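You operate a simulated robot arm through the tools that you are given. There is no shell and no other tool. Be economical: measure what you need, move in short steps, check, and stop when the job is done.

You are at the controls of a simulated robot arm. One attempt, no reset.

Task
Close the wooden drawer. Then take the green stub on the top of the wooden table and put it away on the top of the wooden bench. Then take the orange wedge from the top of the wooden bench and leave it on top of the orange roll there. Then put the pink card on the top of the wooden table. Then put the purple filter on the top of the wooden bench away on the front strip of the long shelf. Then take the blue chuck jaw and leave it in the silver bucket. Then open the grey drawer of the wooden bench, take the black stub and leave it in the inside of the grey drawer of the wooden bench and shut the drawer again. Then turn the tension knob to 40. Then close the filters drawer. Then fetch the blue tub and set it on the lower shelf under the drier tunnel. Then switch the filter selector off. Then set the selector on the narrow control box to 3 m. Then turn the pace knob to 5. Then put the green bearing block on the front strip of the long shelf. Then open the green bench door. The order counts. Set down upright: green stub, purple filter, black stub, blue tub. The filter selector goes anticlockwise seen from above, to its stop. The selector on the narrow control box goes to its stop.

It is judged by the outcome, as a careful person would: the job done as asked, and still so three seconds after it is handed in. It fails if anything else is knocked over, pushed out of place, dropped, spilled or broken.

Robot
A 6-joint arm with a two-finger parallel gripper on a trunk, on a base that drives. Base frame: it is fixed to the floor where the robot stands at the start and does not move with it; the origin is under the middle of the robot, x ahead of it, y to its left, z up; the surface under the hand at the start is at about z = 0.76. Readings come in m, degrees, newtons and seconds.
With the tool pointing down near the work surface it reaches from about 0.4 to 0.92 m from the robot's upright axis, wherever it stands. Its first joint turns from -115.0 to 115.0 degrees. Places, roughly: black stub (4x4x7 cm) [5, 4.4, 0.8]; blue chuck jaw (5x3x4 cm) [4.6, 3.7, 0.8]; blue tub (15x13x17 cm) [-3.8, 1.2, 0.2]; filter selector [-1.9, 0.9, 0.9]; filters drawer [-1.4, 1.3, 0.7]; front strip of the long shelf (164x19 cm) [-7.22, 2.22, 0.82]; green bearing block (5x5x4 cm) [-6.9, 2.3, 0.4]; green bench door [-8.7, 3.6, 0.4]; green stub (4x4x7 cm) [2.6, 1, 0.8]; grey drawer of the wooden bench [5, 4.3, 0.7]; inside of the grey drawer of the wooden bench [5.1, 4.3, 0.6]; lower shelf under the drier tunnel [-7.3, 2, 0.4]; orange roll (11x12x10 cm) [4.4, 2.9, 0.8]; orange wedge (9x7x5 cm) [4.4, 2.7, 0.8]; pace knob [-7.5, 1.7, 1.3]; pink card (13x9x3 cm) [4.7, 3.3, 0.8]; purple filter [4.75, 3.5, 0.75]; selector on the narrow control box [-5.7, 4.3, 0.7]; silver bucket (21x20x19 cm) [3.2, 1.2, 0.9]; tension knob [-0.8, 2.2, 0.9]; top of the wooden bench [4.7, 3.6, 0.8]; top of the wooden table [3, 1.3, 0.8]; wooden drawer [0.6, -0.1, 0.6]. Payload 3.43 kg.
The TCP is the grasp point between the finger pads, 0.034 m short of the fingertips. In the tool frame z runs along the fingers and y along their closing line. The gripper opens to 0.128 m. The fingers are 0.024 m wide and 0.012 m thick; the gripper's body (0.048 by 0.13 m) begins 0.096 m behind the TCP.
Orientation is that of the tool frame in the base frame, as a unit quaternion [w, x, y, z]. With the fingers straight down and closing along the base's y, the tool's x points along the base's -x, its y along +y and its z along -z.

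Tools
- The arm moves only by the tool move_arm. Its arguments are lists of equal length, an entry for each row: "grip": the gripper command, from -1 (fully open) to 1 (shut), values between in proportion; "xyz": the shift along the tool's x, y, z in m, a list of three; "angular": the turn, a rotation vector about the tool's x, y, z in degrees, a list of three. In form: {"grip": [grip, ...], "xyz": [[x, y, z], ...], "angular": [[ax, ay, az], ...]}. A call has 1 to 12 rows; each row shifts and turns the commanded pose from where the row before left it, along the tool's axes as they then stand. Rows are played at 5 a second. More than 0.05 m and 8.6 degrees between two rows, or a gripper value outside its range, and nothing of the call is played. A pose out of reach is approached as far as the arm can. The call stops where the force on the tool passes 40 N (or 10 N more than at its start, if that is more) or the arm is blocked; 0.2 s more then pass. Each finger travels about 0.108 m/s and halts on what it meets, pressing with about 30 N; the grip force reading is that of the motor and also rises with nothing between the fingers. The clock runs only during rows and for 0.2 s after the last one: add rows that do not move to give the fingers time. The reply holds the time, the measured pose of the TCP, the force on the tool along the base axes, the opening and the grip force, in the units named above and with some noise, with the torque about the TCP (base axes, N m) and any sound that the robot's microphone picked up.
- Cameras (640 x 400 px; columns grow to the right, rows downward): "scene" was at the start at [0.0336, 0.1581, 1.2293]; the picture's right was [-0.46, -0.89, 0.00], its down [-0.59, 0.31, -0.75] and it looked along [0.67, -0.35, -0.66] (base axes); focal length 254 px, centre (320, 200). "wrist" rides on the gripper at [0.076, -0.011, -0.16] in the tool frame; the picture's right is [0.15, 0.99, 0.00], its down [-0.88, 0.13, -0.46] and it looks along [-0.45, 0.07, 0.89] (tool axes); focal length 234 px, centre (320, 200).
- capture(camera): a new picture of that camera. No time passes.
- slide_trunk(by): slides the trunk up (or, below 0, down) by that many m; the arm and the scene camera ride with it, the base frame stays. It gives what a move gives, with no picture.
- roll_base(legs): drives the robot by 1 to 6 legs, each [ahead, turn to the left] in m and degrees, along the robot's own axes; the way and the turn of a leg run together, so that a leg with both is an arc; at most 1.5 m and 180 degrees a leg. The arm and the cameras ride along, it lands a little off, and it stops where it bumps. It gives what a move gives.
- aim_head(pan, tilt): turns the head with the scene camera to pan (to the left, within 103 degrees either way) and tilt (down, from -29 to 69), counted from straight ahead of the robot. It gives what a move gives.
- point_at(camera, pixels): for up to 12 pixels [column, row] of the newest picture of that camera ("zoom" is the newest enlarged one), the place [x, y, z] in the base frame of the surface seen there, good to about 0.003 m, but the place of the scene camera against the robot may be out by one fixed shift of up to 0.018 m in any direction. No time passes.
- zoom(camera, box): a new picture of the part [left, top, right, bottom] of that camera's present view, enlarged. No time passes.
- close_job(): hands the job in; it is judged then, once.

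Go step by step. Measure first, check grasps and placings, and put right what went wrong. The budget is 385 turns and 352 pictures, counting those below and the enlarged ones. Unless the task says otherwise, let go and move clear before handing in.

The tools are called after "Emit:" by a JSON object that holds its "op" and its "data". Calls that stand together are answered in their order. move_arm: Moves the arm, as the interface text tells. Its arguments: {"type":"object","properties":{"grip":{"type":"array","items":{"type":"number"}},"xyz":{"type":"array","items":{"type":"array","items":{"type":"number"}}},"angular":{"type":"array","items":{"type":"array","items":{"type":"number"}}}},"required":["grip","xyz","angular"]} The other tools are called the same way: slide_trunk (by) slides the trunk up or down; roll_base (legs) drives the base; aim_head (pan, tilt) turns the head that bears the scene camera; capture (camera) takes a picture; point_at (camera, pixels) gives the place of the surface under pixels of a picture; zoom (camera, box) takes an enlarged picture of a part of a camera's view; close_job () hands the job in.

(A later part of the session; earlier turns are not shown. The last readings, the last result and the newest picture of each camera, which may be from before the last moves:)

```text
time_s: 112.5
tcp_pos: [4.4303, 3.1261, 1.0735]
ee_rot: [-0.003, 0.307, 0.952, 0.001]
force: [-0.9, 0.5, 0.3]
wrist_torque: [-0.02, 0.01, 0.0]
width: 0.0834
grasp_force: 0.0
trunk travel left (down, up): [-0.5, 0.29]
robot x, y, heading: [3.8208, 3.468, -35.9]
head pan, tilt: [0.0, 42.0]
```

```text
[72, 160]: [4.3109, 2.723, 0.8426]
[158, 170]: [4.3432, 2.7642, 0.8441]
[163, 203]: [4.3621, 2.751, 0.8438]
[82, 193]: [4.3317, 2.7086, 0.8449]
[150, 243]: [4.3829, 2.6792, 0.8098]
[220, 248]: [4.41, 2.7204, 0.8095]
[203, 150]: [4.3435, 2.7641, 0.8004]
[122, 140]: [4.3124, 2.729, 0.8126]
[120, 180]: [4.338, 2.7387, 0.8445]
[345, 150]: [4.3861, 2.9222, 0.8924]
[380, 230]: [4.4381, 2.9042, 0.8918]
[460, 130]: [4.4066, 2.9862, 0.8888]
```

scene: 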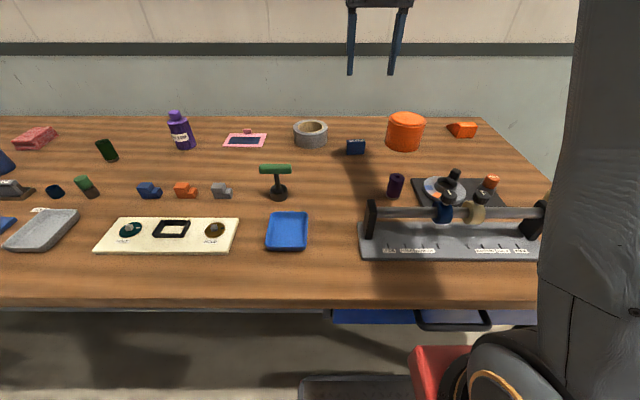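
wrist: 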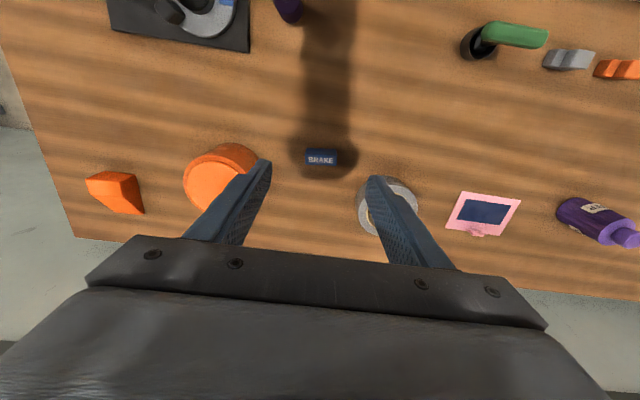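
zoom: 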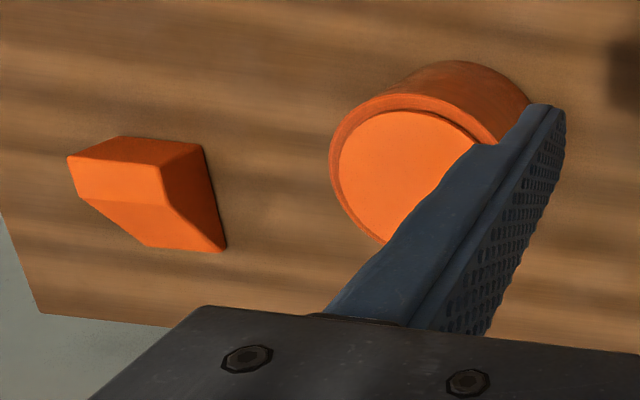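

Wedge's vertical sides face along the bench, so a grip across e works: grasp point (4.353,2.729), TCP z 0.843; roll top centre ≈(4.418,2.946), z 0.893. It's 0.91 m away, so I edge 5 cm forward first, then move over the wedge.

Emit:
{"op": "roll_base", "data": {"legs": [[0.05, 0]]}}

```text
time_s: 113.5
tcp_pos: [4.4726, 3.0959, 1.0721]
ee_rot: [-0.003, 0.308, 0.951, 0.002]
force: [-0.5, -0.2, 0.6]
wrist_torque: [0.01, -0.06, 0.02]
width: 0.0832
grasp_force: 0.0
trunk travel left (down, up): [-0.5, 0.29]
robot x, y, heading: [3.8596, 3.4398, -35.7]
head pan, tilt: [0.0, 42.0]
```

Emit:
{"op": "move_arm", "data": {"grip": [-0.5, -0.5, -0.5, -0.5, -0.5, -0.5, -0.5, -0.5, -0.5, -0.5, -0.5], "xyz": [[0, 0, 0.05], [0, 0, 0.04], [-0.0148, -0.0459, 0], [-0.0148, -0.0459, 0], [-0.0148, -0.0459, 0], [-0.0148, -0.0459, 0], [-0.0148, -0.0459, 0], [-0.0148, -0.0459, 0], [-0.0148, -0.0459, 0], [-0.0148, -0.0459, 0], [0, 0, 0]], "angular": [[0, 0, 0], [0, 0, 0], [0, 0, 0], [0, 0, 0], [0, 0, 0], [0, 0, 0], [0, 0, 0], [0, 0, 0], [0, 0, 0], [0, 0, 0], [0, 0, 0]]}}

Emit:
{"op": "capture", "data": {"camera": "wrist"}}

```text
time_s: 115.8
tcp_pos: [4.3538, 2.7292, 0.9802]
ee_rot: [-0.003, 0.308, 0.951, 0.002]
force: [1.0, -0.1, 0.2]
wrist_torque: [0.0, 0.01, 0.0]
width: 0.0962
grasp_force: 0.0
trunk travel left (down, up): [-0.5, 0.29]
robot x, y, heading: [3.8623, 3.4368, -35.7]
head pan, tilt: [0.0, 42.0]
```

```text
318 pictures are left
```

wrist: 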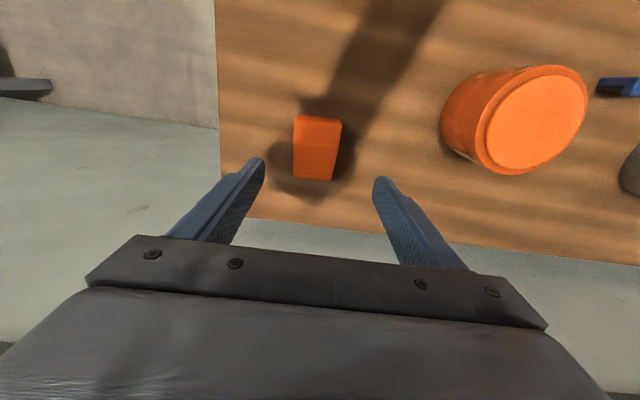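

Centred over the wedge at (316,148). I take refined points on wedge and roll from here.

Emit:
{"op": "point_at", "data": {"camera": "wrist", "pixels": [[297, 117], [339, 121], [295, 142], [335, 146], [294, 176], [332, 180], [530, 115], [490, 140], [572, 85], [500, 90], [555, 150]]}}

```text
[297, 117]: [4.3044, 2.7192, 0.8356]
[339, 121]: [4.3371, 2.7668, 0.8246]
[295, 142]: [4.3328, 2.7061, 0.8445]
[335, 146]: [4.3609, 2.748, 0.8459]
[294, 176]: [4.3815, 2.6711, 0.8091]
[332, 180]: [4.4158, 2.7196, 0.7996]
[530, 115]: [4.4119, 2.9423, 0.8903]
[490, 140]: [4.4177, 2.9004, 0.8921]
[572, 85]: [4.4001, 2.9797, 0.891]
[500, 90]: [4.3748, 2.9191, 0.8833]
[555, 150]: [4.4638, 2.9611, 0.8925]
```

Emit:
{"op": "move_arm", "data": {"grip": [-0.5, -0.5, -0.5, -0.5, -0.5], "xyz": [[0.006, -0.005, 0.03], [0, 0, 0.04], [0, 0, 0.04], [0, 0, 0.026], [0, 0, 0]], "angular": [[0, 0, 0], [0, 0, 0], [0, 0, 0], [0, 0, 0], [0, 0, 0]]}}

Emit:
{"op": "capture", "data": {"camera": "wrist"}}

```text
time_s: 117.0
tcp_pos: [4.3454, 2.7312, 0.8468]
ee_rot: [-0.003, 0.308, 0.951, 0.002]
force: [0.0, 0.0, 0.1]
wrist_torque: [0.0, 0.01, -0.04]
width: 0.0958
grasp_force: 0.0
trunk travel left (down, up): [-0.5, 0.29]
robot x, y, heading: [3.8636, 3.4373, -35.7]
head pan, tilt: [0.0, 42.0]
```

```text
317 pictures are left
```

wrist: 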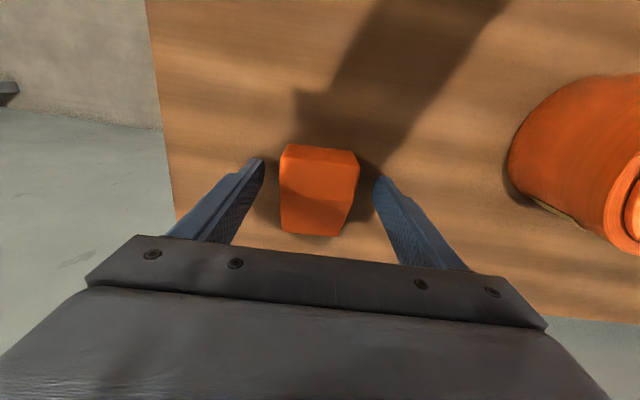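

The wedge is between the pads. Close and lift.

Emit:
{"op": "move_arm", "data": {"grip": [1, 1, 1, 1, 1, 1, 1], "xyz": [[0, 0, 0.002], [0, 0, 0], [0, 0, 0], [0, 0, -0.03], [0, 0, -0.05], [0, 0, -0.05], [0, 0, -0.02]], "angular": [[0, 0, 0], [0, 0, 0], [0, 0, 0], [0, 0, 0], [0, 0, 0], [0, 0, 0], [0, 0, 0]]}}

Emit:
{"op": "capture", "data": {"camera": "wrist"}}

```text
time_s: 118.7
tcp_pos: [4.3449, 2.7275, 0.9964]
ee_rot: [-0.004, 0.307, 0.952, 0.002]
force: [-0.1, -0.6, -3.0]
wrist_torque: [0.01, 0.07, 0.01]
width: 0.0597
grasp_force: 29.8
trunk travel left (down, up): [-0.5, 0.29]
robot x, y, heading: [3.8611, 3.44, -35.5]
head pan, tilt: [0.0, 42.0]
```

```text
316 pictures are left
```

wrist: 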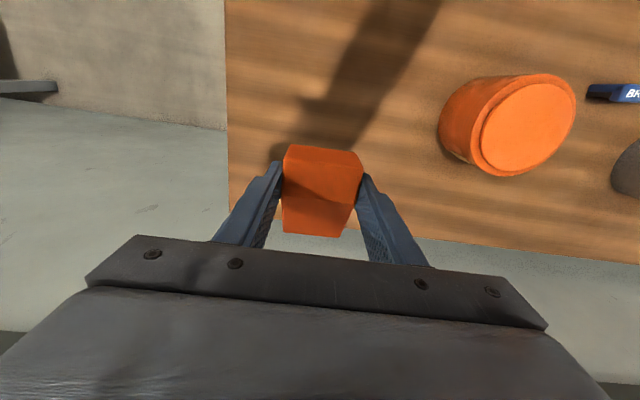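

Held. Carry it over the roll centre and lower near contact.

Emit:
{"op": "move_arm", "data": {"grip": [1, 1, 1, 1, 1, 1, 1, 1], "xyz": [[0.0146, 0.0435, 0], [0.0146, 0.0435, 0], [0.0146, 0.0435, 0], [0.0146, 0.0435, 0], [0.0146, 0.0435, 0], [0, 0, 0], [0, 0, 0.03], [0, 0, 0.022]], "angular": [[0, 0, 0], [0, 0, 0], [0, 0, 0], [0, 0, 0], [0, 0, 0], [0, 0, 0], [0, 0, 0], [0, 0, 0]]}}

Emit:
{"op": "zoom", "data": {"camera": "scene", "box": [340, 40, 500, 140]}}

Emit:
{"op": "capture", "data": {"camera": "wrist"}}

```text
time_s: 120.5
tcp_pos: [4.4143, 2.9496, 0.9434]
ee_rot: [-0.003, 0.307, 0.952, 0.002]
force: [0.1, 0.1, -2.1]
wrist_torque: [0.0, -0.01, -0.01]
width: 0.0594
grasp_force: 29.5
trunk travel left (down, up): [-0.5, 0.29]
robot x, y, heading: [3.8639, 3.4417, -35.8]
head pan, tilt: [0.0, 42.0]
```

```text
4.00 times, centred on (420, 90) of scene
```

zoom: 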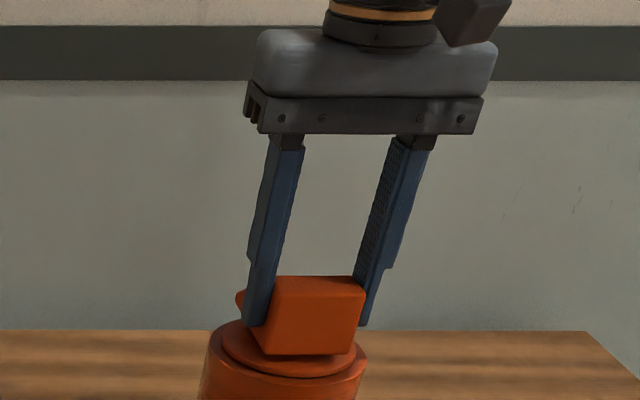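

```text
314 pictures are left
```

wrist: 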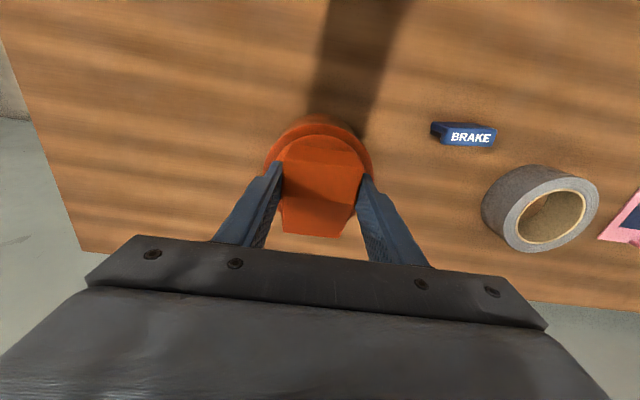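

Nearly on. I verify centring of wedge versus the roll rim.

Emit:
{"op": "point_at", "data": {"camera": "wrist", "pixels": [[268, 175], [371, 175], [318, 128], [285, 160], [358, 160], [318, 170], [310, 235]]}}

Emit:
{"op": "point_at", "data": {"camera": "zoom", "pixels": [[226, 350], [356, 360], [290, 372], [262, 345], [350, 345], [206, 370], [364, 370]]}}

```text
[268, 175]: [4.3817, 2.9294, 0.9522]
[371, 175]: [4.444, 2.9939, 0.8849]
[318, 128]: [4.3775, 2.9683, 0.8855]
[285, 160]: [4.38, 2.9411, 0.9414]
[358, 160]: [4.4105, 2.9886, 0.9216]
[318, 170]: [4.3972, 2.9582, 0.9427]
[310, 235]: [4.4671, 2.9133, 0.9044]
```

```text
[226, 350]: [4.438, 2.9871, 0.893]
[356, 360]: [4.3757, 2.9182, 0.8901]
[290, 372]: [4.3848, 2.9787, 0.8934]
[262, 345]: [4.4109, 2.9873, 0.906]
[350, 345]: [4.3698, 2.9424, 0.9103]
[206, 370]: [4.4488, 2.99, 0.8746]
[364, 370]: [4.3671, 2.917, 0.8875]
```

Centring is within 1 cm. Lowering to contact.

Emit:
{"op": "move_arm", "data": {"grip": [1, 1, 1], "xyz": [[-0.006, 0, 0.003], [0, 0, 0.003], [0, 0, 0]], "angular": [[0, 0, 0], [0, 0, 0], [0, 0, 0]]}}

```text
time_s: 121.2
tcp_pos: [4.4181, 2.9458, 0.9374]
ee_rot: [-0.003, 0.307, 0.952, 0.001]
force: [1.3, 0.8, 0.2]
wrist_torque: [-0.06, -0.02, 0.03]
width: 0.0594
grasp_force: 30.0
trunk travel left (down, up): [-0.5, 0.29]
robot x, y, heading: [3.8628, 3.4369, -36.0]
head pan, tilt: [0.0, 42.0]
```

Contact made. Release, rise and check.

Emit:
{"op": "move_arm", "data": {"grip": [0.5, 0.0, -0.2, -0.3, -0.3, -0.3], "xyz": [[0, 0, 0.001], [0, 0, 0], [0, 0, 0], [0, 0, 0], [0, 0, -0.04], [0, 0, -0.05]], "angular": [[0, 0, 0], [0, 0, 0], [0, 0, 0], [0, 0, 0], [0, 0, 0], [0, 0, 0]]}}

Emit:
{"op": "capture", "data": {"camera": "scene"}}

Emit:
{"op": "capture", "data": {"camera": "wrist"}}

```text
time_s: 122.7
tcp_pos: [4.4153, 2.9458, 1.0258]
ee_rot: [-0.004, 0.307, 0.952, 0.002]
force: [0.3, -0.1, -1.4]
wrist_torque: [0.03, 0.04, -0.02]
width: 0.083
grasp_force: 0.0
trunk travel left (down, up): [-0.5, 0.29]
robot x, y, heading: [3.8631, 3.4396, -35.6]
head pan, tilt: [0.0, 42.0]
```

```text
313 pictures are left
```

scene: 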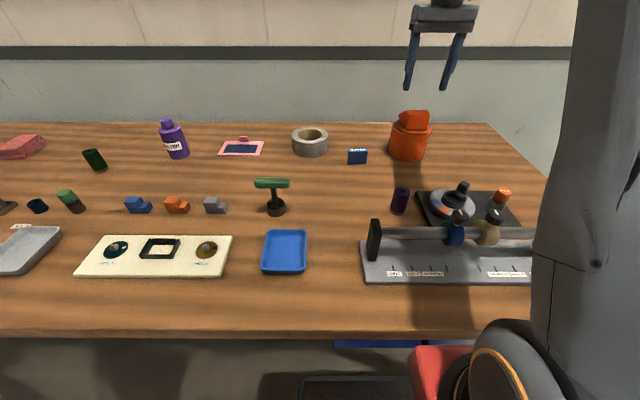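

```text
312 pictures are left
```

wrist: 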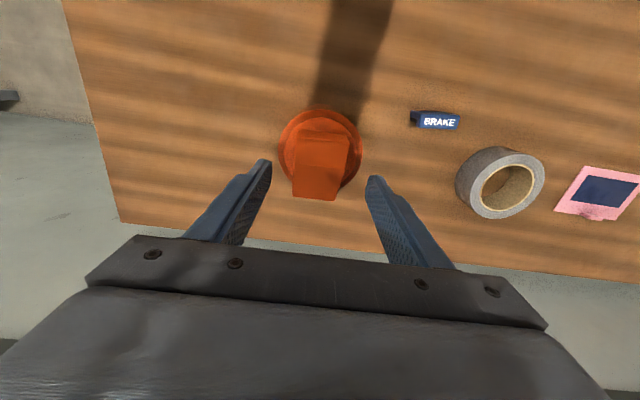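

The wedge rests on the roll. Next, the pink card at (241,147): I zoom to see its shape.

Emit:
{"op": "zoom", "data": {"camera": "scene", "box": [200, 120, 280, 170]}}

Emit:
{"op": "zoom", "data": {"camera": "wrist", "box": [480, 130, 640, 230]}}

Emit:
{"op": "point_at", "data": {"camera": "scene", "pixels": [[243, 140], [243, 136], [248, 138], [238, 138], [219, 155], [261, 155], [265, 143], [228, 143]]}}

```text
8.00 times, centred on (240, 145) of scene
```

zoom: 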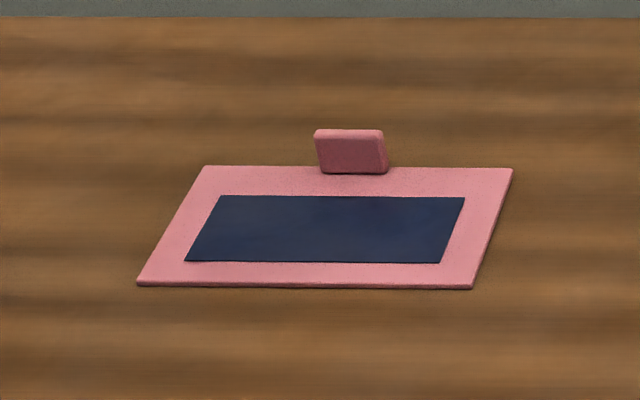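

```text
4.00 times, centred on (560, 180) of wrist
```

zoom: 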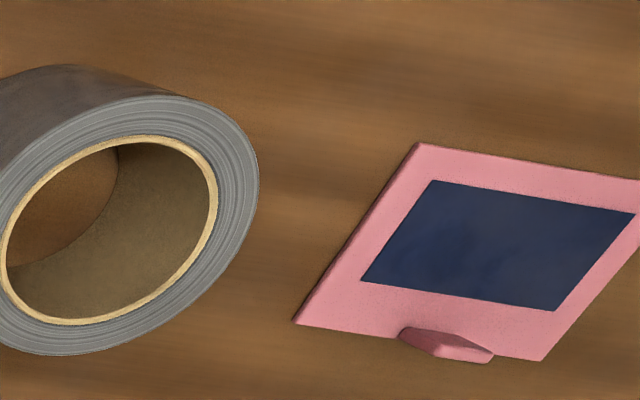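

```text
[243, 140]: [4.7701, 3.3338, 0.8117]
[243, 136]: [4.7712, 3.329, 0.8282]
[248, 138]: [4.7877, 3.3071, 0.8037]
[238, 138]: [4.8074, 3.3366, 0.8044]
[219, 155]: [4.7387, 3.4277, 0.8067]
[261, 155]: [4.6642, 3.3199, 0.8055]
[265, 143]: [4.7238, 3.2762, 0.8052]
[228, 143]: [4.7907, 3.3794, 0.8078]
```

The card has an upright tab on its back edge at (4.771,3.331), z up to 0.83; I'll grip it across its thickness (closing along n). I shift the base left to face it.

Emit:
{"op": "roll_base", "data": {"legs": [[-0.25, 0], [0, 90], [0.4, 0], [0, -90], [0.22, 0]]}}

Emit:
{"op": "aim_head", "data": {"pan": 0, "tilt": 38}}

Emit:
{"op": "capture", "data": {"camera": "scene"}}

Emit:
{"op": "capture", "data": {"camera": "wrist"}}

```text
time_s: 135.5
tcp_pos: [4.6447, 3.3051, 1.0264]
ee_rot: [-0.003, 0.296, 0.955, 0.002]
force: [0.9, -0.5, -0.3]
wrist_torque: [0.02, -0.01, -0.01]
width: 0.083
grasp_force: 0.1
trunk travel left (down, up): [-0.5, 0.29]
robot x, y, heading: [4.0816, 3.7823, -34.3]
head pan, tilt: [0.0, 42.0]
```

```text
time_s: 136.2
tcp_pos: [4.6458, 3.3043, 1.0265]
ee_rot: [-0.003, 0.296, 0.955, 0.002]
force: [-0.1, -0.9, -0.3]
wrist_torque: [0.03, 0.01, 0.01]
width: 0.0832
grasp_force: 0.1
trunk travel left (down, up): [-0.5, 0.29]
robot x, y, heading: [4.0843, 3.7837, -34.2]
head pan, tilt: [0.0, 38.0]
```

```text
309 pictures are left
```

scene: 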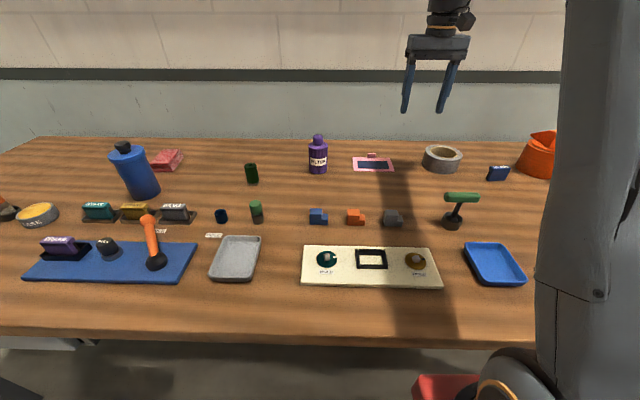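

```text
308 pictures are left
```

wrist: 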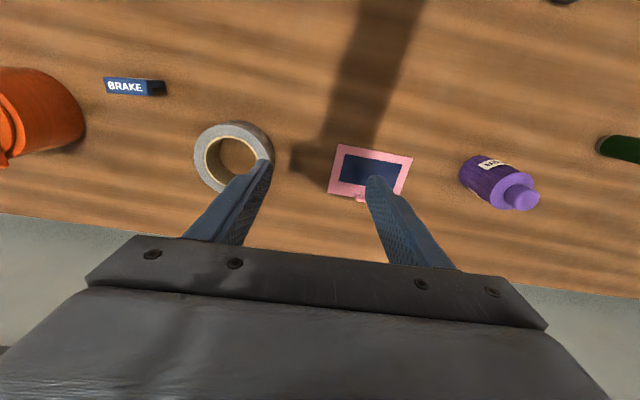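

Good position. I measure the tab and the wall.

Emit:
{"op": "zoom", "data": {"camera": "wrist", "box": [310, 130, 430, 205]}}

Emit:
{"op": "zoom", "data": {"camera": "scene", "box": [340, 140, 404, 180]}}

Emit:
{"op": "point_at", "data": {"camera": "zoom", "pixels": [[320, 148], [320, 160], [300, 160], [345, 160]]}}

Emit:
{"op": "point_at", "data": {"camera": "scene", "pixels": [[372, 130], [372, 110], [372, 80], [372, 144], [364, 153], [377, 153]]}}

```text
5.33 times, centred on (370, 168) of wrist
```

zoom: 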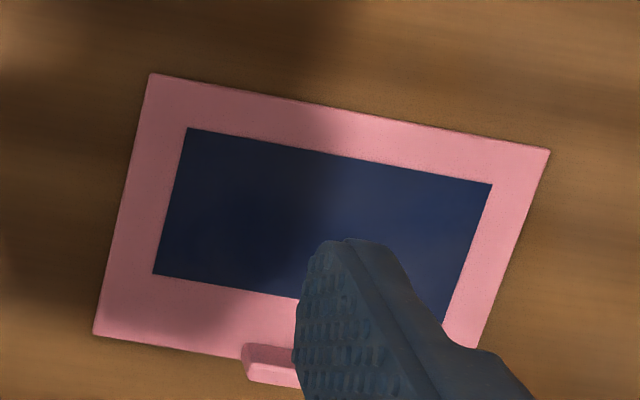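

```text
10.00 times, centred on (372, 160) of scene
```

zoom: 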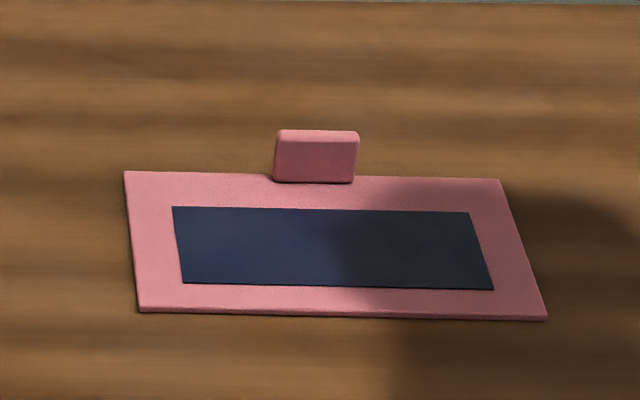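

```text
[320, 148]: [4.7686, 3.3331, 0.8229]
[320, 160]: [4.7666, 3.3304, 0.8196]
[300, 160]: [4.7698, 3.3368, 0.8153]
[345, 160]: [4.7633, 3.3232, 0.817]
```

```text
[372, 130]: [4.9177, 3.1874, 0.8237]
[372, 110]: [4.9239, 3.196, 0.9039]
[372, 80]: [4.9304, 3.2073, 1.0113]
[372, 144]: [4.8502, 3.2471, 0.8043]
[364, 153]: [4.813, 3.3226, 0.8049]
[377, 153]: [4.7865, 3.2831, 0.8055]
```

Tab centre ≈(4.770,3.327). I move over it and turn the hand 91.6° so it closes along n.

Emit:
{"op": "move_arm", "data": {"grip": [-0.5, -0.5, -0.5, -0.5, -0.5, -0.5, -0.5, -0.5, -0.5, -0.5, -0.5], "xyz": [[-0.0298, 0.0297, 0], [-0.0298, 0.0297, 0], [-0.0298, 0.0297, 0], [0, 0, 0], [0, 0, 0], [0, 0, 0], [0, 0, 0], [0, 0, 0], [0, 0, 0], [0, 0, 0], [0, 0, 0]], "angular": [[0, 0, 8.33], [0, 0, 8.33], [0, 0, 8.33], [0, 0, 8.33], [0, 0, 8.33], [0, 0, 8.33], [0, 0, 8.33], [0, 0, 8.33], [0, 0, 8.33], [0, 0, 8.33], [0, 0, 8.33]]}}

Emit:
{"op": "capture", "data": {"camera": "wrist"}}

```text
time_s: 138.6
tcp_pos: [4.7715, 3.3095, 1.0244]
ee_rot: [-0.003, 0.892, 0.452, -0.001]
force: [0.6, -0.2, 0.9]
wrist_torque: [-0.01, -0.02, -0.02]
width: 0.0959
grasp_force: 0.1
trunk travel left (down, up): [-0.5, 0.29]
robot x, y, heading: [4.082, 3.7858, -34.3]
head pan, tilt: [0.0, 38.0]
```

```text
305 pictures are left
```

wrist: 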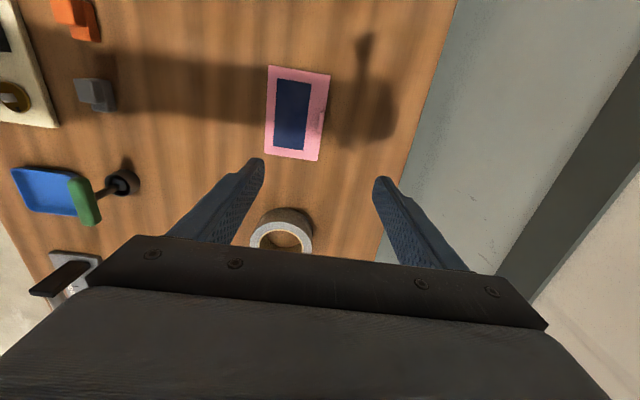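

Hand is square with n. The tab's at about (320,117); measure it here.

Emit:
{"op": "zoom", "data": {"camera": "wrist", "box": [256, 60, 352, 170]}}

Emit:
{"op": "point_at", "data": {"camera": "wrist", "pixels": [[321, 118], [320, 110], [320, 126], [323, 118], [318, 118]]}}

```text
3.64 times, centred on (304, 115) of wrist
```

zoom: 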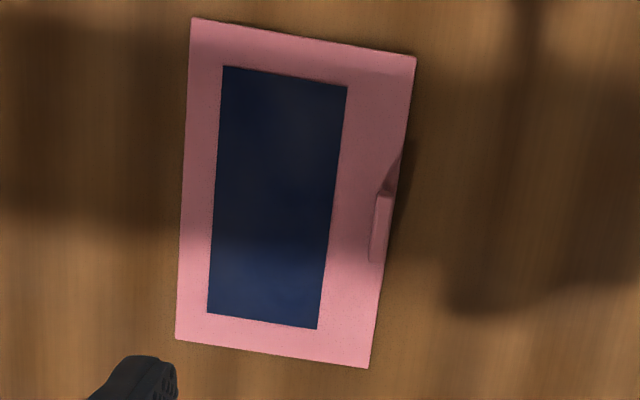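

```text
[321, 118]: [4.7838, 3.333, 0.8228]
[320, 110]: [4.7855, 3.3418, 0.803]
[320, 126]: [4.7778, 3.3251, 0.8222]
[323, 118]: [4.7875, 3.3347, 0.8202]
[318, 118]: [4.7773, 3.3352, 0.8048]
```

Emit:
{"op": "point_at", "data": {"camera": "zoom", "pixels": [[381, 200], [379, 230], [376, 255], [388, 220], [372, 250], [384, 215], [366, 230], [396, 225]]}}

```text
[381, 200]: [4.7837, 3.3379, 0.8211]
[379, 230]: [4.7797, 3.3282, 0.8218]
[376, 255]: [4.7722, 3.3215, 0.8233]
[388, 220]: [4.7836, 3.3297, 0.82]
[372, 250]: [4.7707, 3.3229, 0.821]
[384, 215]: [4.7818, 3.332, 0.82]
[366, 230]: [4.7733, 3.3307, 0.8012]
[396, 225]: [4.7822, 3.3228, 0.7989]
```

Tab centre ≈(4.777,3.329), top 0.822. I align, narrow the opening and descend to TCP z 0.845.

Emit:
{"op": "move_arm", "data": {"grip": [0, 0.2, 0.2, 0.2, 0.2, 0.2], "xyz": [[0.019, -0.007, 0], [0, 0, 0.05], [0, 0, 0.05], [0, 0, 0.05], [0, 0, 0.018], [0, 0, 0]], "angular": [[0, 0, 0], [0, 0, 0], [0, 0, 0], [0, 0, 0], [0, 0, 0], [0, 0, 0]]}}

Emit:
{"op": "capture", "data": {"camera": "wrist"}}

Emit:
{"op": "zoom", "data": {"camera": "scene", "box": [330, 100, 420, 180]}}

```text
time_s: 139.9
tcp_pos: [4.7745, 3.3313, 0.8565]
ee_rot: [-0.003, 0.891, 0.453, -0.001]
force: [-0.6, 0.4, -0.6]
wrist_torque: [0.01, -0.02, -0.01]
width: 0.0512
grasp_force: 0.0
trunk travel left (down, up): [-0.5, 0.29]
robot x, y, heading: [4.0799, 3.7816, -34.3]
head pan, tilt: [0.0, 38.0]
```

```text
303 pictures are left
```

wrist: 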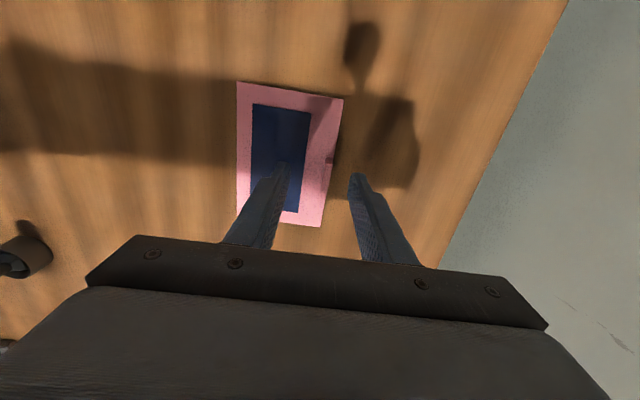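

```text
5.00 times, centred on (375, 140) of scene
```

zoom: 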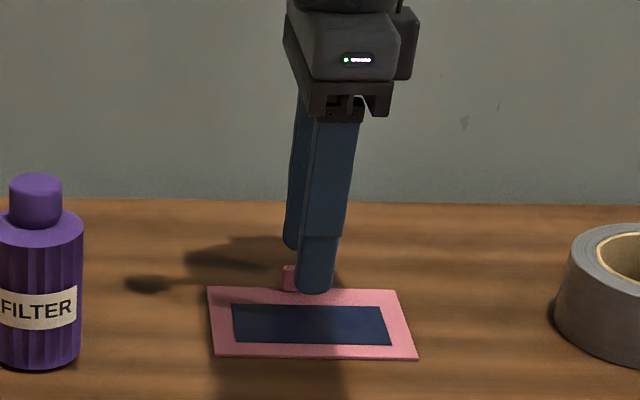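

Emit:
{"op": "zoom", "data": {"camera": "wrist", "box": [280, 120, 380, 220]}}

Emit:
{"op": "point_at", "data": {"camera": "wrist", "pixels": [[330, 160], [328, 160], [330, 164], [330, 156], [278, 172], [357, 182]]}}

```text
4.00 times, centred on (330, 170) of wrist
```

zoom: 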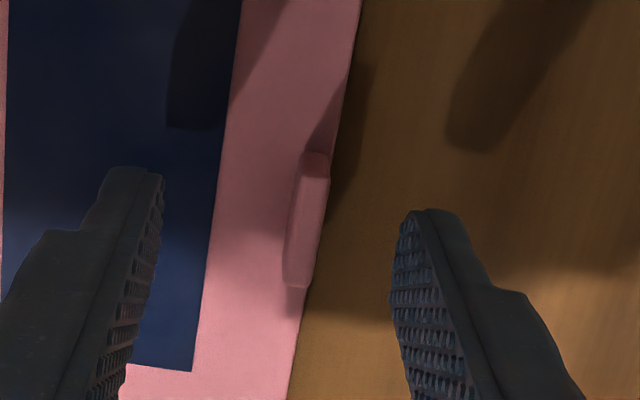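

```text
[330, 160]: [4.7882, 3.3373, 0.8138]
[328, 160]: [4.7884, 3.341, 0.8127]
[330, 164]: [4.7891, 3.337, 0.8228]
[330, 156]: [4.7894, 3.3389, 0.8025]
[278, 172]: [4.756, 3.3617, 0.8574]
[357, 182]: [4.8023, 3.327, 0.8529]
```

Emit:
{"op": "point_at", "data": {"camera": "zoom", "pixels": [[318, 165], [312, 220], [300, 280], [292, 220], [325, 190], [395, 230], [160, 190]]}}

```text
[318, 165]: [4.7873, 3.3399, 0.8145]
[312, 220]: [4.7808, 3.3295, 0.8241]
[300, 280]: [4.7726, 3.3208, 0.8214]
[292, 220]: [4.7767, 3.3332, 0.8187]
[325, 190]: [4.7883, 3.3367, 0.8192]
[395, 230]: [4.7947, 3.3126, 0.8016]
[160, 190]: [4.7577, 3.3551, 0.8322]
```

Aligned within 5 mm. Nudge, descend the last centimetre, close and lift slightly.

Emit:
{"op": "move_arm", "data": {"grip": [0.2, 0.2, 0.6, 1, 1, 1, 1], "xyz": [[0.002, 0.005, 0], [0, 0, 0.0115], [0, 0, 0], [0, 0, 0], [0, 0, 0], [0, 0, -0.03], [0, 0, -0.03]], "angular": [[0, 0, 0], [0, 0, 0], [0, 0, 0], [0, 0, 0], [0, 0, 0], [0, 0, 0], [0, 0, 0]]}}

Emit:
{"op": "capture", "data": {"camera": "wrist"}}

Emit:
{"op": "zoom", "data": {"camera": "scene", "box": [330, 100, 420, 180]}}

```text
time_s: 141.6
tcp_pos: [4.7814, 3.327, 0.9063]
ee_rot: [-0.004, 0.891, 0.454, -0.001]
force: [-0.5, -0.5, -0.8]
wrist_torque: [-0.04, 0.02, 0.0]
width: 0.0057
grasp_force: 29.3
trunk travel left (down, up): [-0.5, 0.29]
robot x, y, heading: [4.0817, 3.7826, -34.6]
head pan, tilt: [0.0, 38.0]
```

```text
300 pictures are left
```

wrist: 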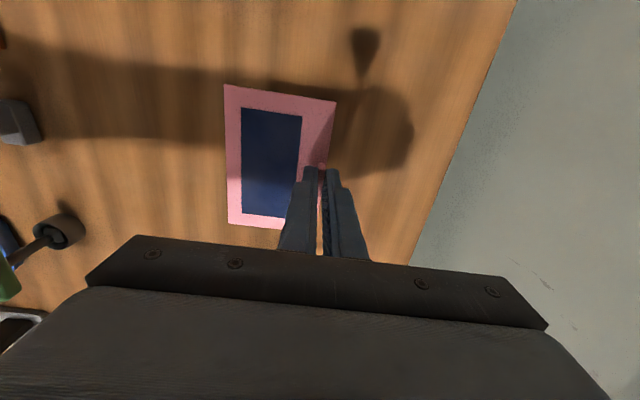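

```text
5.00 times, centred on (375, 140) of scene
```

zoom: 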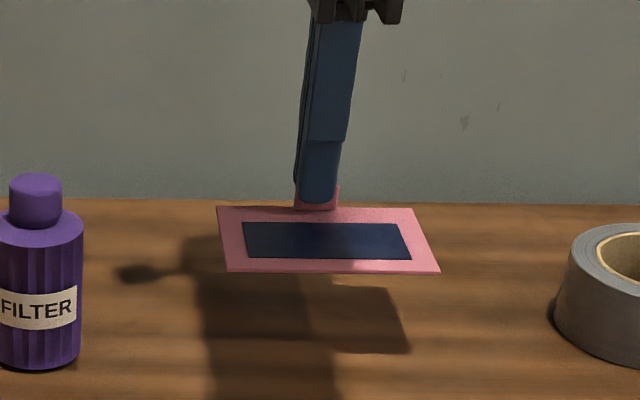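

The card is held level by its tab. I raise and retract the hand, then drive back to the table.

Emit:
{"op": "move_arm", "data": {"grip": [1, 1, 1, 1, 1, 1, 1], "xyz": [[0, 0, -0.04], [0, 0, -0.04], [0, 0, -0.04], [0, 0, -0.04], [0, -0.04, 0], [0, -0.04, 0], [0, -0.04, 0]], "angular": [[0, 0, 0], [0, 0, 0], [0, 0, 0], [0, 0, 0], [0, 0, 0], [0, 0, 0], [0, 0, 0]]}}

Emit:
{"op": "roll_base", "data": {"legs": [[-0.63, 0], [0, -91.5], [1.5, 0], [1.5, 0], [0, 90], [0.3, 0]]}}

Emit:
{"op": "capture", "data": {"camera": "scene"}}

Emit:
{"op": "capture", "data": {"camera": "wrist"}}

```text
time_s: 143.2
tcp_pos: [4.6864, 3.3971, 1.0661]
ee_rot: [-0.005, 0.892, 0.453, -0.001]
force: [1.0, -1.2, -1.1]
wrist_torque: [0.02, 0.03, 0.01]
width: 0.0058
grasp_force: 30.1
trunk travel left (down, up): [-0.5, 0.29]
robot x, y, heading: [4.0766, 3.7862, -34.6]
head pan, tilt: [0.0, 38.0]
```

```text
time_s: 170.1
tcp_pos: [2.5984, 1.1007, 1.0672]
ee_rot: [-0.003, 0.908, 0.42, -0.001]
force: [-0.1, -0.2, 0.3]
wrist_torque: [-0.04, 0.02, -0.05]
width: 0.0057
grasp_force: 29.5
trunk travel left (down, up): [-0.5, 0.29]
robot x, y, heading: [2.0237, 1.5313, -38.7]
head pan, tilt: [0.0, 38.0]
```

```text
298 pictures are left
```

scene: 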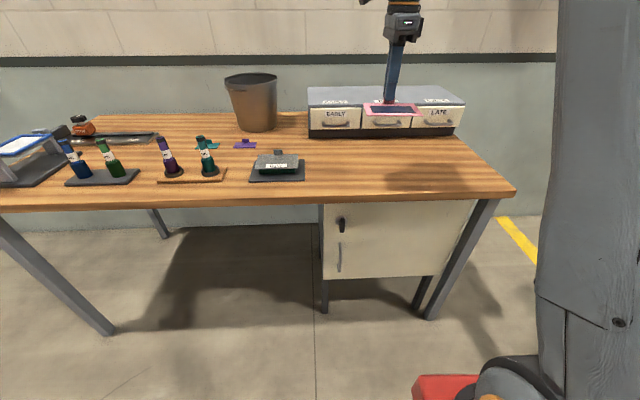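

```text
297 pictures are left
```

wrist: 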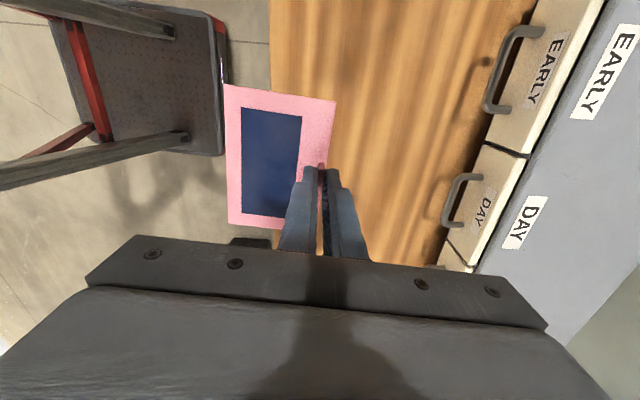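

The hand is over the table front with clear wood ahead, right of the DAY board. I check the drawer-unit handle distance and free area.

Emit:
{"op": "point_at", "data": {"camera": "wrist", "pixels": [[490, 105], [447, 215], [400, 130], [370, 60]]}}

Emit:
{"op": "point_at", "data": {"camera": "scene", "pixels": [[304, 172], [304, 160], [390, 165], [385, 125], [470, 170], [250, 78], [278, 77], [225, 80]]}}

```text
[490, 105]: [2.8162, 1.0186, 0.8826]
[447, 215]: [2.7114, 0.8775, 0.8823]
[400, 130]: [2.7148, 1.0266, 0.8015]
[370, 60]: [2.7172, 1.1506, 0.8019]
```

```text
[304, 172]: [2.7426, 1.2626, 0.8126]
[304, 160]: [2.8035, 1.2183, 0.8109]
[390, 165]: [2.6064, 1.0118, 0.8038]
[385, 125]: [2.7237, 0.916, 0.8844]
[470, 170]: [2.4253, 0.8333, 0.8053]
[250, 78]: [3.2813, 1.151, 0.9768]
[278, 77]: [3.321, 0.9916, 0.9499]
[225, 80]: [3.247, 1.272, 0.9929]
```

Handles start at n≈1.68, so placing the tab at n≈1.555 is safe. Move in, square up, and descend.

Emit:
{"op": "move_arm", "data": {"grip": [1, 1, 1, 1, 1, 1, 1, 1, 1], "xyz": [[0, 0, 0], [0, 0.034, 0], [0, 0.034, 0], [0, 0.034, 0], [0, 0, 0.05], [0, 0, 0.05], [0, 0, 0.05], [0, 0, 0.05], [0, 0, 0.015]], "angular": [[0, 0, -4.3], [0, 0, 0], [0, 0, 0], [0, 0, 0], [0, 0, 0], [0, 0, 0], [0, 0, 0], [0, 0, 0], [0, 0, 0]]}}

Emit:
{"op": "zoom", "data": {"camera": "scene", "box": [290, 60, 490, 185]}}

```text
time_s: 172.1
tcp_pos: [2.678, 1.04, 0.8502]
ee_rot: [-0.003, 0.892, 0.453, 0.0]
force: [-0.5, -0.5, -0.1]
wrist_torque: [-0.02, -0.02, 0.02]
width: 0.0058
grasp_force: 30.0
trunk travel left (down, up): [-0.5, 0.29]
robot x, y, heading: [2.0221, 1.5313, -38.6]
head pan, tilt: [0.0, 38.0]
```

```text
3.20 times, centred on (390, 122) of scene
```

zoom: 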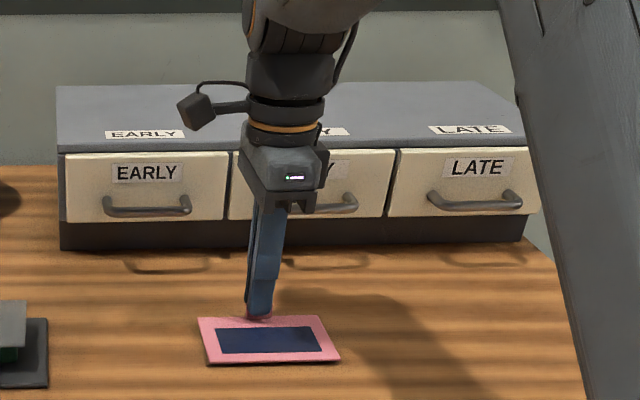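

Almost down. Lower gently to contact.

Emit:
{"op": "move_arm", "data": {"grip": [1, 1, 1, 1], "xyz": [[0, 0, 0.003], [0, 0, 0.003], [0, 0, 0.002], [0, 0, 0]], "angular": [[0, 0, 0], [0, 0, 0], [0, 0, 0], [0, 0, 0]]}}

```text
time_s: 173.1
tcp_pos: [2.678, 1.042, 0.8456]
ee_rot: [-0.001, 0.891, 0.453, 0.0]
force: [-2.6, 0.2, 25.1]
wrist_torque: [-0.06, 0.2, 0.01]
width: 0.006
grasp_force: 30.1
trunk travel left (down, up): [-0.5, 0.29]
robot x, y, heading: [2.0209, 1.5334, -38.8]
head pan, tilt: [0.0, 38.0]
```

Firm contact (25 N). Ease 3 mm, release and rise.

Emit:
{"op": "move_arm", "data": {"grip": [1, 0.7, 0.5, 0.5, 0.5, 0.5, 0.5], "xyz": [[0, 0, -0.004], [0, 0, 0], [0, 0, 0], [0, 0, -0.05], [0, 0, -0.05], [0, 0, -0.05], [0, 0, -0.05]], "angular": [[0, 0, 0], [0, 0, 0], [0, 0, 0], [0, 0, 0], [0, 0, 0], [0, 0, 0], [0, 0, 0]]}}

Emit:
{"op": "capture", "data": {"camera": "scene"}}

```text
time_s: 174.7
tcp_pos: [2.6787, 1.0454, 1.0475]
ee_rot: [-0.003, 0.891, 0.453, 0.0]
force: [-0.6, 0.0, 0.0]
wrist_torque: [0.0, -0.01, 0.0]
width: 0.0322
grasp_force: 0.0
trunk travel left (down, up): [-0.5, 0.29]
robot x, y, heading: [2.0222, 1.531, -38.7]
head pan, tilt: [0.0, 38.0]
```

```text
295 pictures are left
```

scene: 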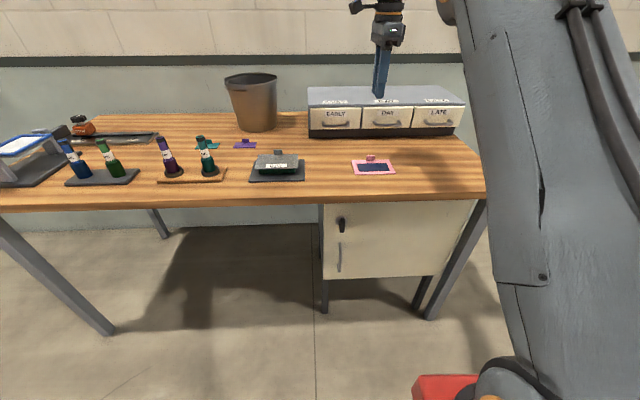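

The card lies on the table. Next the purple filter: I turn the hand back and drive to the bench.

Emit:
{"op": "move_arm", "data": {"grip": [0, -0.5, -0.5, -0.5, -0.5, -0.5, -0.5, -0.5, -0.5, -0.5, -0.5], "xyz": [[0, -0.03, 0], [0, -0.03, 0], [0, 0, 0], [0, 0, 0], [0, 0, 0], [0, 0, 0], [0, 0, 0], [0, 0, 0], [0, 0, 0], [0, 0, 0], [0, 0, 0]], "angular": [[0, 0, -7.9], [0, 0, -7.9], [0, 0, -7.9], [0, 0, -7.9], [0, 0, -7.9], [0, 0, -7.9], [0, 0, -7.9], [0, 0, -7.9], [0, 0, -7.9], [0, 0, -7.9], [0, 0, -7.9]]}}

Emit:
{"op": "roll_base", "data": {"legs": [[-0.35, 0], [0, 92.7], [1.5, 0], [1.5, 0], [0.15, 0], [0, -90]]}}

Emit:
{"op": "roll_base", "data": {"legs": [[0.5, 0]]}}

Emit:
{"op": "capture", "data": {"camera": "wrist"}}

Emit:
{"op": "capture", "data": {"camera": "scene"}}

```text
time_s: 177.1
tcp_pos: [2.6294, 1.0741, 1.0483]
ee_rot: [-0.003, 0.335, 0.942, 0.003]
force: [0.2, 0.6, -0.5]
wrist_torque: [0.02, -0.01, 0.01]
width: 0.0958
grasp_force: 0.0
trunk travel left (down, up): [-0.5, 0.29]
robot x, y, heading: [2.0224, 1.5373, -38.6]
head pan, tilt: [0.0, 38.0]
```

```text
time_s: 202.2
tcp_pos: [4.3422, 3.739, 1.0476]
ee_rot: [-0.003, 0.347, 0.938, 0.002]
force: [-1.1, -0.1, 0.6]
wrist_torque: [0.0, 0.04, 0.01]
width: 0.0962
grasp_force: 0.1
trunk travel left (down, up): [-0.5, 0.29]
robot x, y, heading: [3.7455, 4.213, -40.0]
head pan, tilt: [0.0, 38.0]
```

```text
time_s: 205.1
tcp_pos: [4.7258, 3.4139, 1.0474]
ee_rot: [-0.003, 0.348, 0.938, 0.002]
force: [0.5, -0.8, -0.5]
wrist_torque: [-0.02, 0.0, 0.03]
width: 0.0962
grasp_force: 0.1
trunk travel left (down, up): [-0.5, 0.29]
robot x, y, heading: [4.1349, 3.8897, -40.2]
head pan, tilt: [0.0, 38.0]
```

```text
294 pictures are left
```

wrist: 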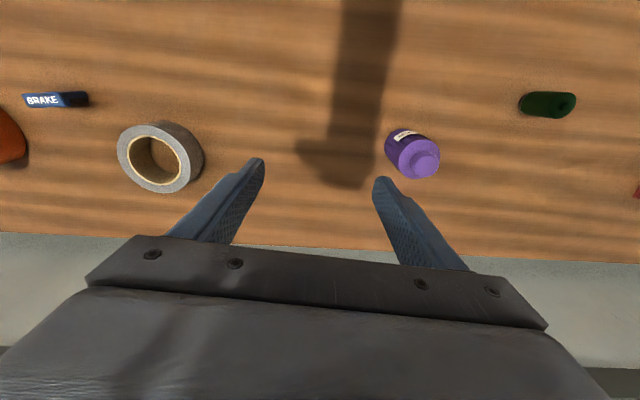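

```text
293 pictures are left
```

scene: 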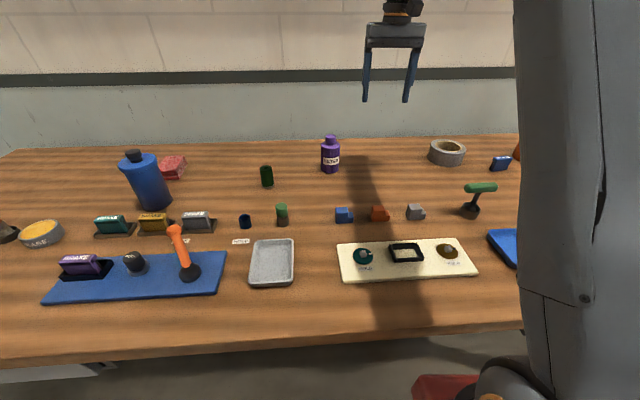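

The filter is at wrist (415,150)/scene (330,155). Measure it.

Emit:
{"op": "point_at", "data": {"camera": "wrist", "pixels": [[426, 160], [400, 143], [410, 140], [390, 140], [425, 178], [436, 150]]}}

Emit:
{"op": "zoom", "data": {"camera": "scene", "box": [306, 125, 354, 180]}}

Emit:
{"op": "point_at", "data": {"camera": "scene", "pixels": [[330, 138], [330, 145], [330, 155], [322, 155], [339, 155], [330, 170]]}}

```text
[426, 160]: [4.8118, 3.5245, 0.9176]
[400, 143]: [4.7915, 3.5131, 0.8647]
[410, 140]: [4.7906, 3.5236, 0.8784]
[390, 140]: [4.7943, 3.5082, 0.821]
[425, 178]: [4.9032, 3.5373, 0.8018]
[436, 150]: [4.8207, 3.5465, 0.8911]
```

```text
7.27 times, centred on (330, 152) of scene
```

zoom: 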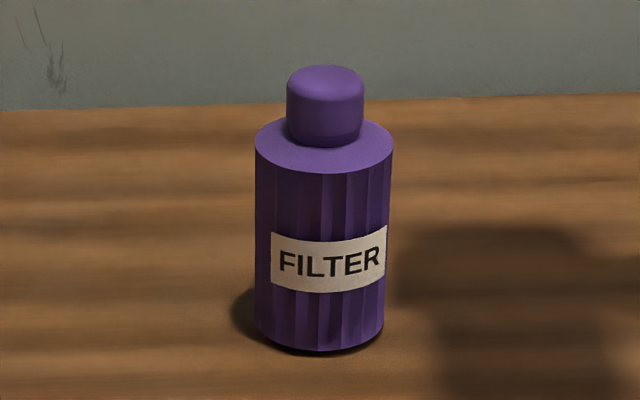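

```text
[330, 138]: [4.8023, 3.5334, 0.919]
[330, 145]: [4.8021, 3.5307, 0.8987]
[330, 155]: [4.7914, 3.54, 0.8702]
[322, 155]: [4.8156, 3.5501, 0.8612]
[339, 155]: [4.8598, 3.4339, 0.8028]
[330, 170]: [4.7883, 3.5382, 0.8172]
```

Filter centre ≈(4.812,3.525). Move over, lower to z≈0.85.

Emit:
{"op": "move_arm", "data": {"grip": [-0.5, -0.5, -0.5, -0.5, -0.5, -0.5, -0.5, -0.5, -0.5], "xyz": [[0.0024, 0.0468, 0], [0.0024, 0.0468, 0], [0.0024, 0.0468, 0], [0, 0, 0], [0, 0, 0.05], [0, 0, 0.05], [0, 0, 0.05], [0, 0, 0.047], [0, 0, 0]], "angular": [[0, 0, 0], [0, 0, 0], [0, 0, 0], [0, 0, 0], [0, 0, 0], [0, 0, 0], [0, 0, 0], [0, 0, 0], [0, 0, 0]]}}

Emit:
{"op": "capture", "data": {"camera": "wrist"}}

```text
time_s: 207.1
tcp_pos: [4.8111, 3.5275, 0.855]
ee_rot: [-0.003, 0.347, 0.938, 0.002]
force: [-0.4, -1.9, -0.3]
wrist_torque: [0.03, -0.02, -0.02]
width: 0.0961
grasp_force: 0.0
trunk travel left (down, up): [-0.5, 0.29]
robot x, y, heading: [4.133, 3.8905, -40.3]
head pan, tilt: [0.0, 38.0]
```

```text
291 pictures are left
```

wrist: 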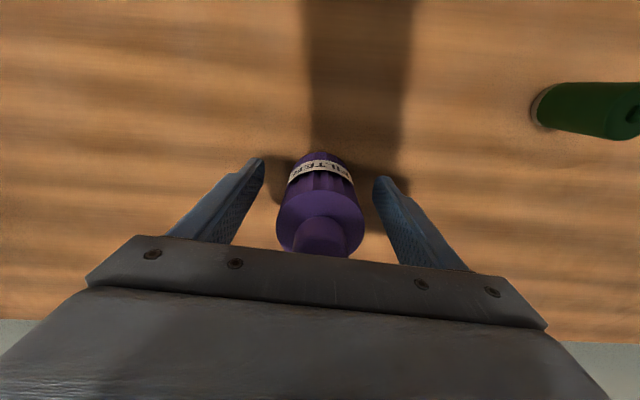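

Centred between fingers. Close, lift and retract.

Emit:
{"op": "move_arm", "data": {"grip": [-0.5, 1, 1, 1, 1, 1, 1, 1, 1, 1], "xyz": [[0, 0, 0.006], [0, 0, 0], [0, 0, 0], [0, 0, 0], [0, 0, -0.04], [0, 0, -0.05], [0, 0, -0.05], [0, 0, -0.05], [0.045, 0, -0.02], [0.045, 0, 0]], "angular": [[0, 0, 0], [0, 0, 0], [0, 0, 0], [0, 0, 0], [0, 0, 0], [0, 0, 0], [0, 0, 0], [0, 0, 0], [0, 0, 0], [0, 0, 0]]}}

Emit:
{"op": "capture", "data": {"camera": "wrist"}}

```text
time_s: 209.3
tcp_pos: [4.7464, 3.583, 1.0567]
ee_rot: [-0.004, 0.347, 0.938, 0.002]
force: [0.7, -0.6, -1.8]
wrist_torque: [0.03, 0.04, 0.03]
width: 0.056
grasp_force: 30.4
trunk travel left (down, up): [-0.5, 0.29]
robot x, y, heading: [4.1332, 3.886, -40.3]
head pan, tilt: [0.0, 38.0]
```

```text
290 pictures are left
```

wrist: 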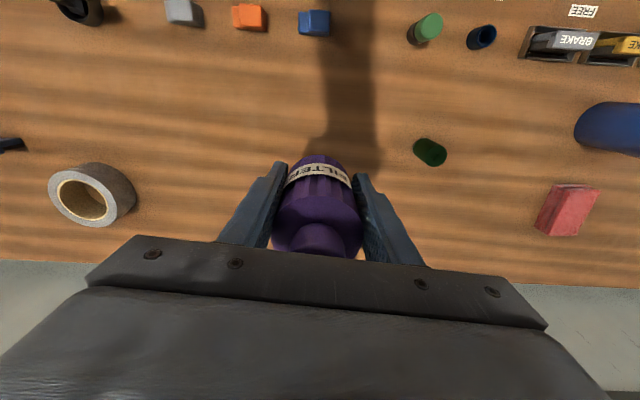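

Filter held (width 0.056). I back away and turn to look across the hall toward the long shelf.

Emit:
{"op": "roll_base", "data": {"legs": [[-0.8, 0], [0, 180]]}}

Emit:
{"op": "aim_head", "data": {"pan": -35, "tilt": 12}}

Emit:
{"op": "capture", "data": {"camera": "scene"}}

Emit:
{"op": "aim_head", "data": {"pan": 35, "tilt": 12}}

Emit:
{"op": "capture", "data": {"camera": "scene"}}

```text
time_s: 220.9
tcp_pos: [2.9153, 4.7315, 1.0575]
ee_rot: [0.002, 0.93, -0.367, 0.004]
force: [0.1, 0.1, 0.0]
wrist_torque: [0.02, -0.03, -0.04]
width: 0.0556
grasp_force: 30.1
trunk travel left (down, up): [-0.5, 0.29]
robot x, y, heading: [3.5166, 4.4022, 137.7]
head pan, tilt: [0.0, 38.0]
```

```text
time_s: 221.9
tcp_pos: [2.9173, 4.7307, 1.0572]
ee_rot: [0.002, 0.93, -0.367, 0.003]
force: [0.4, 0.0, -0.8]
wrist_torque: [0.02, -0.03, 0.01]
width: 0.0557
grasp_force: 30.3
trunk travel left (down, up): [-0.5, 0.29]
robot x, y, heading: [3.517, 4.4022, 137.7]
head pan, tilt: [-35.0, 12.0]
```

```text
289 pictures are left
```

scene: 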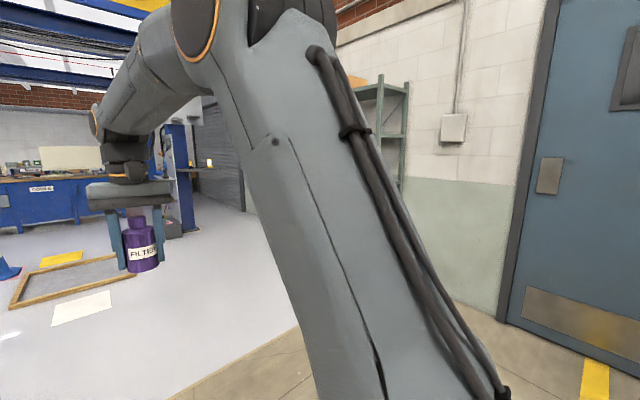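

```text
time_s: 223.3
tcp_pos: [2.9168, 4.7301, 1.0563]
ee_rot: [0.002, 0.93, -0.367, 0.003]
force: [1.0, -0.4, -0.9]
wrist_torque: [-0.02, -0.02, -0.01]
width: 0.0553
grasp_force: 30.2
trunk travel left (down, up): [-0.5, 0.29]
robot x, y, heading: [3.5147, 4.4008, 137.4]
head pan, tilt: [35.0, 12.0]
```

```text
288 pictures are left
```

scene: 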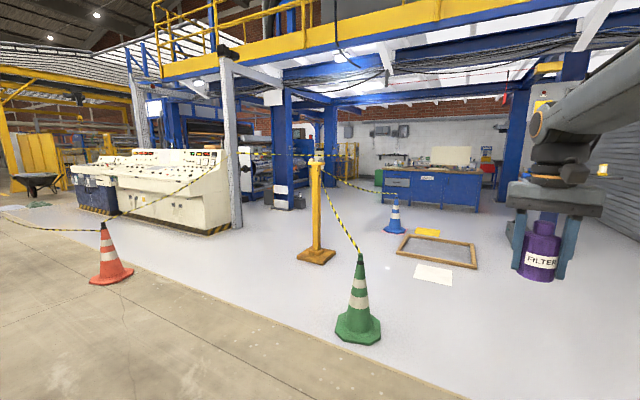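

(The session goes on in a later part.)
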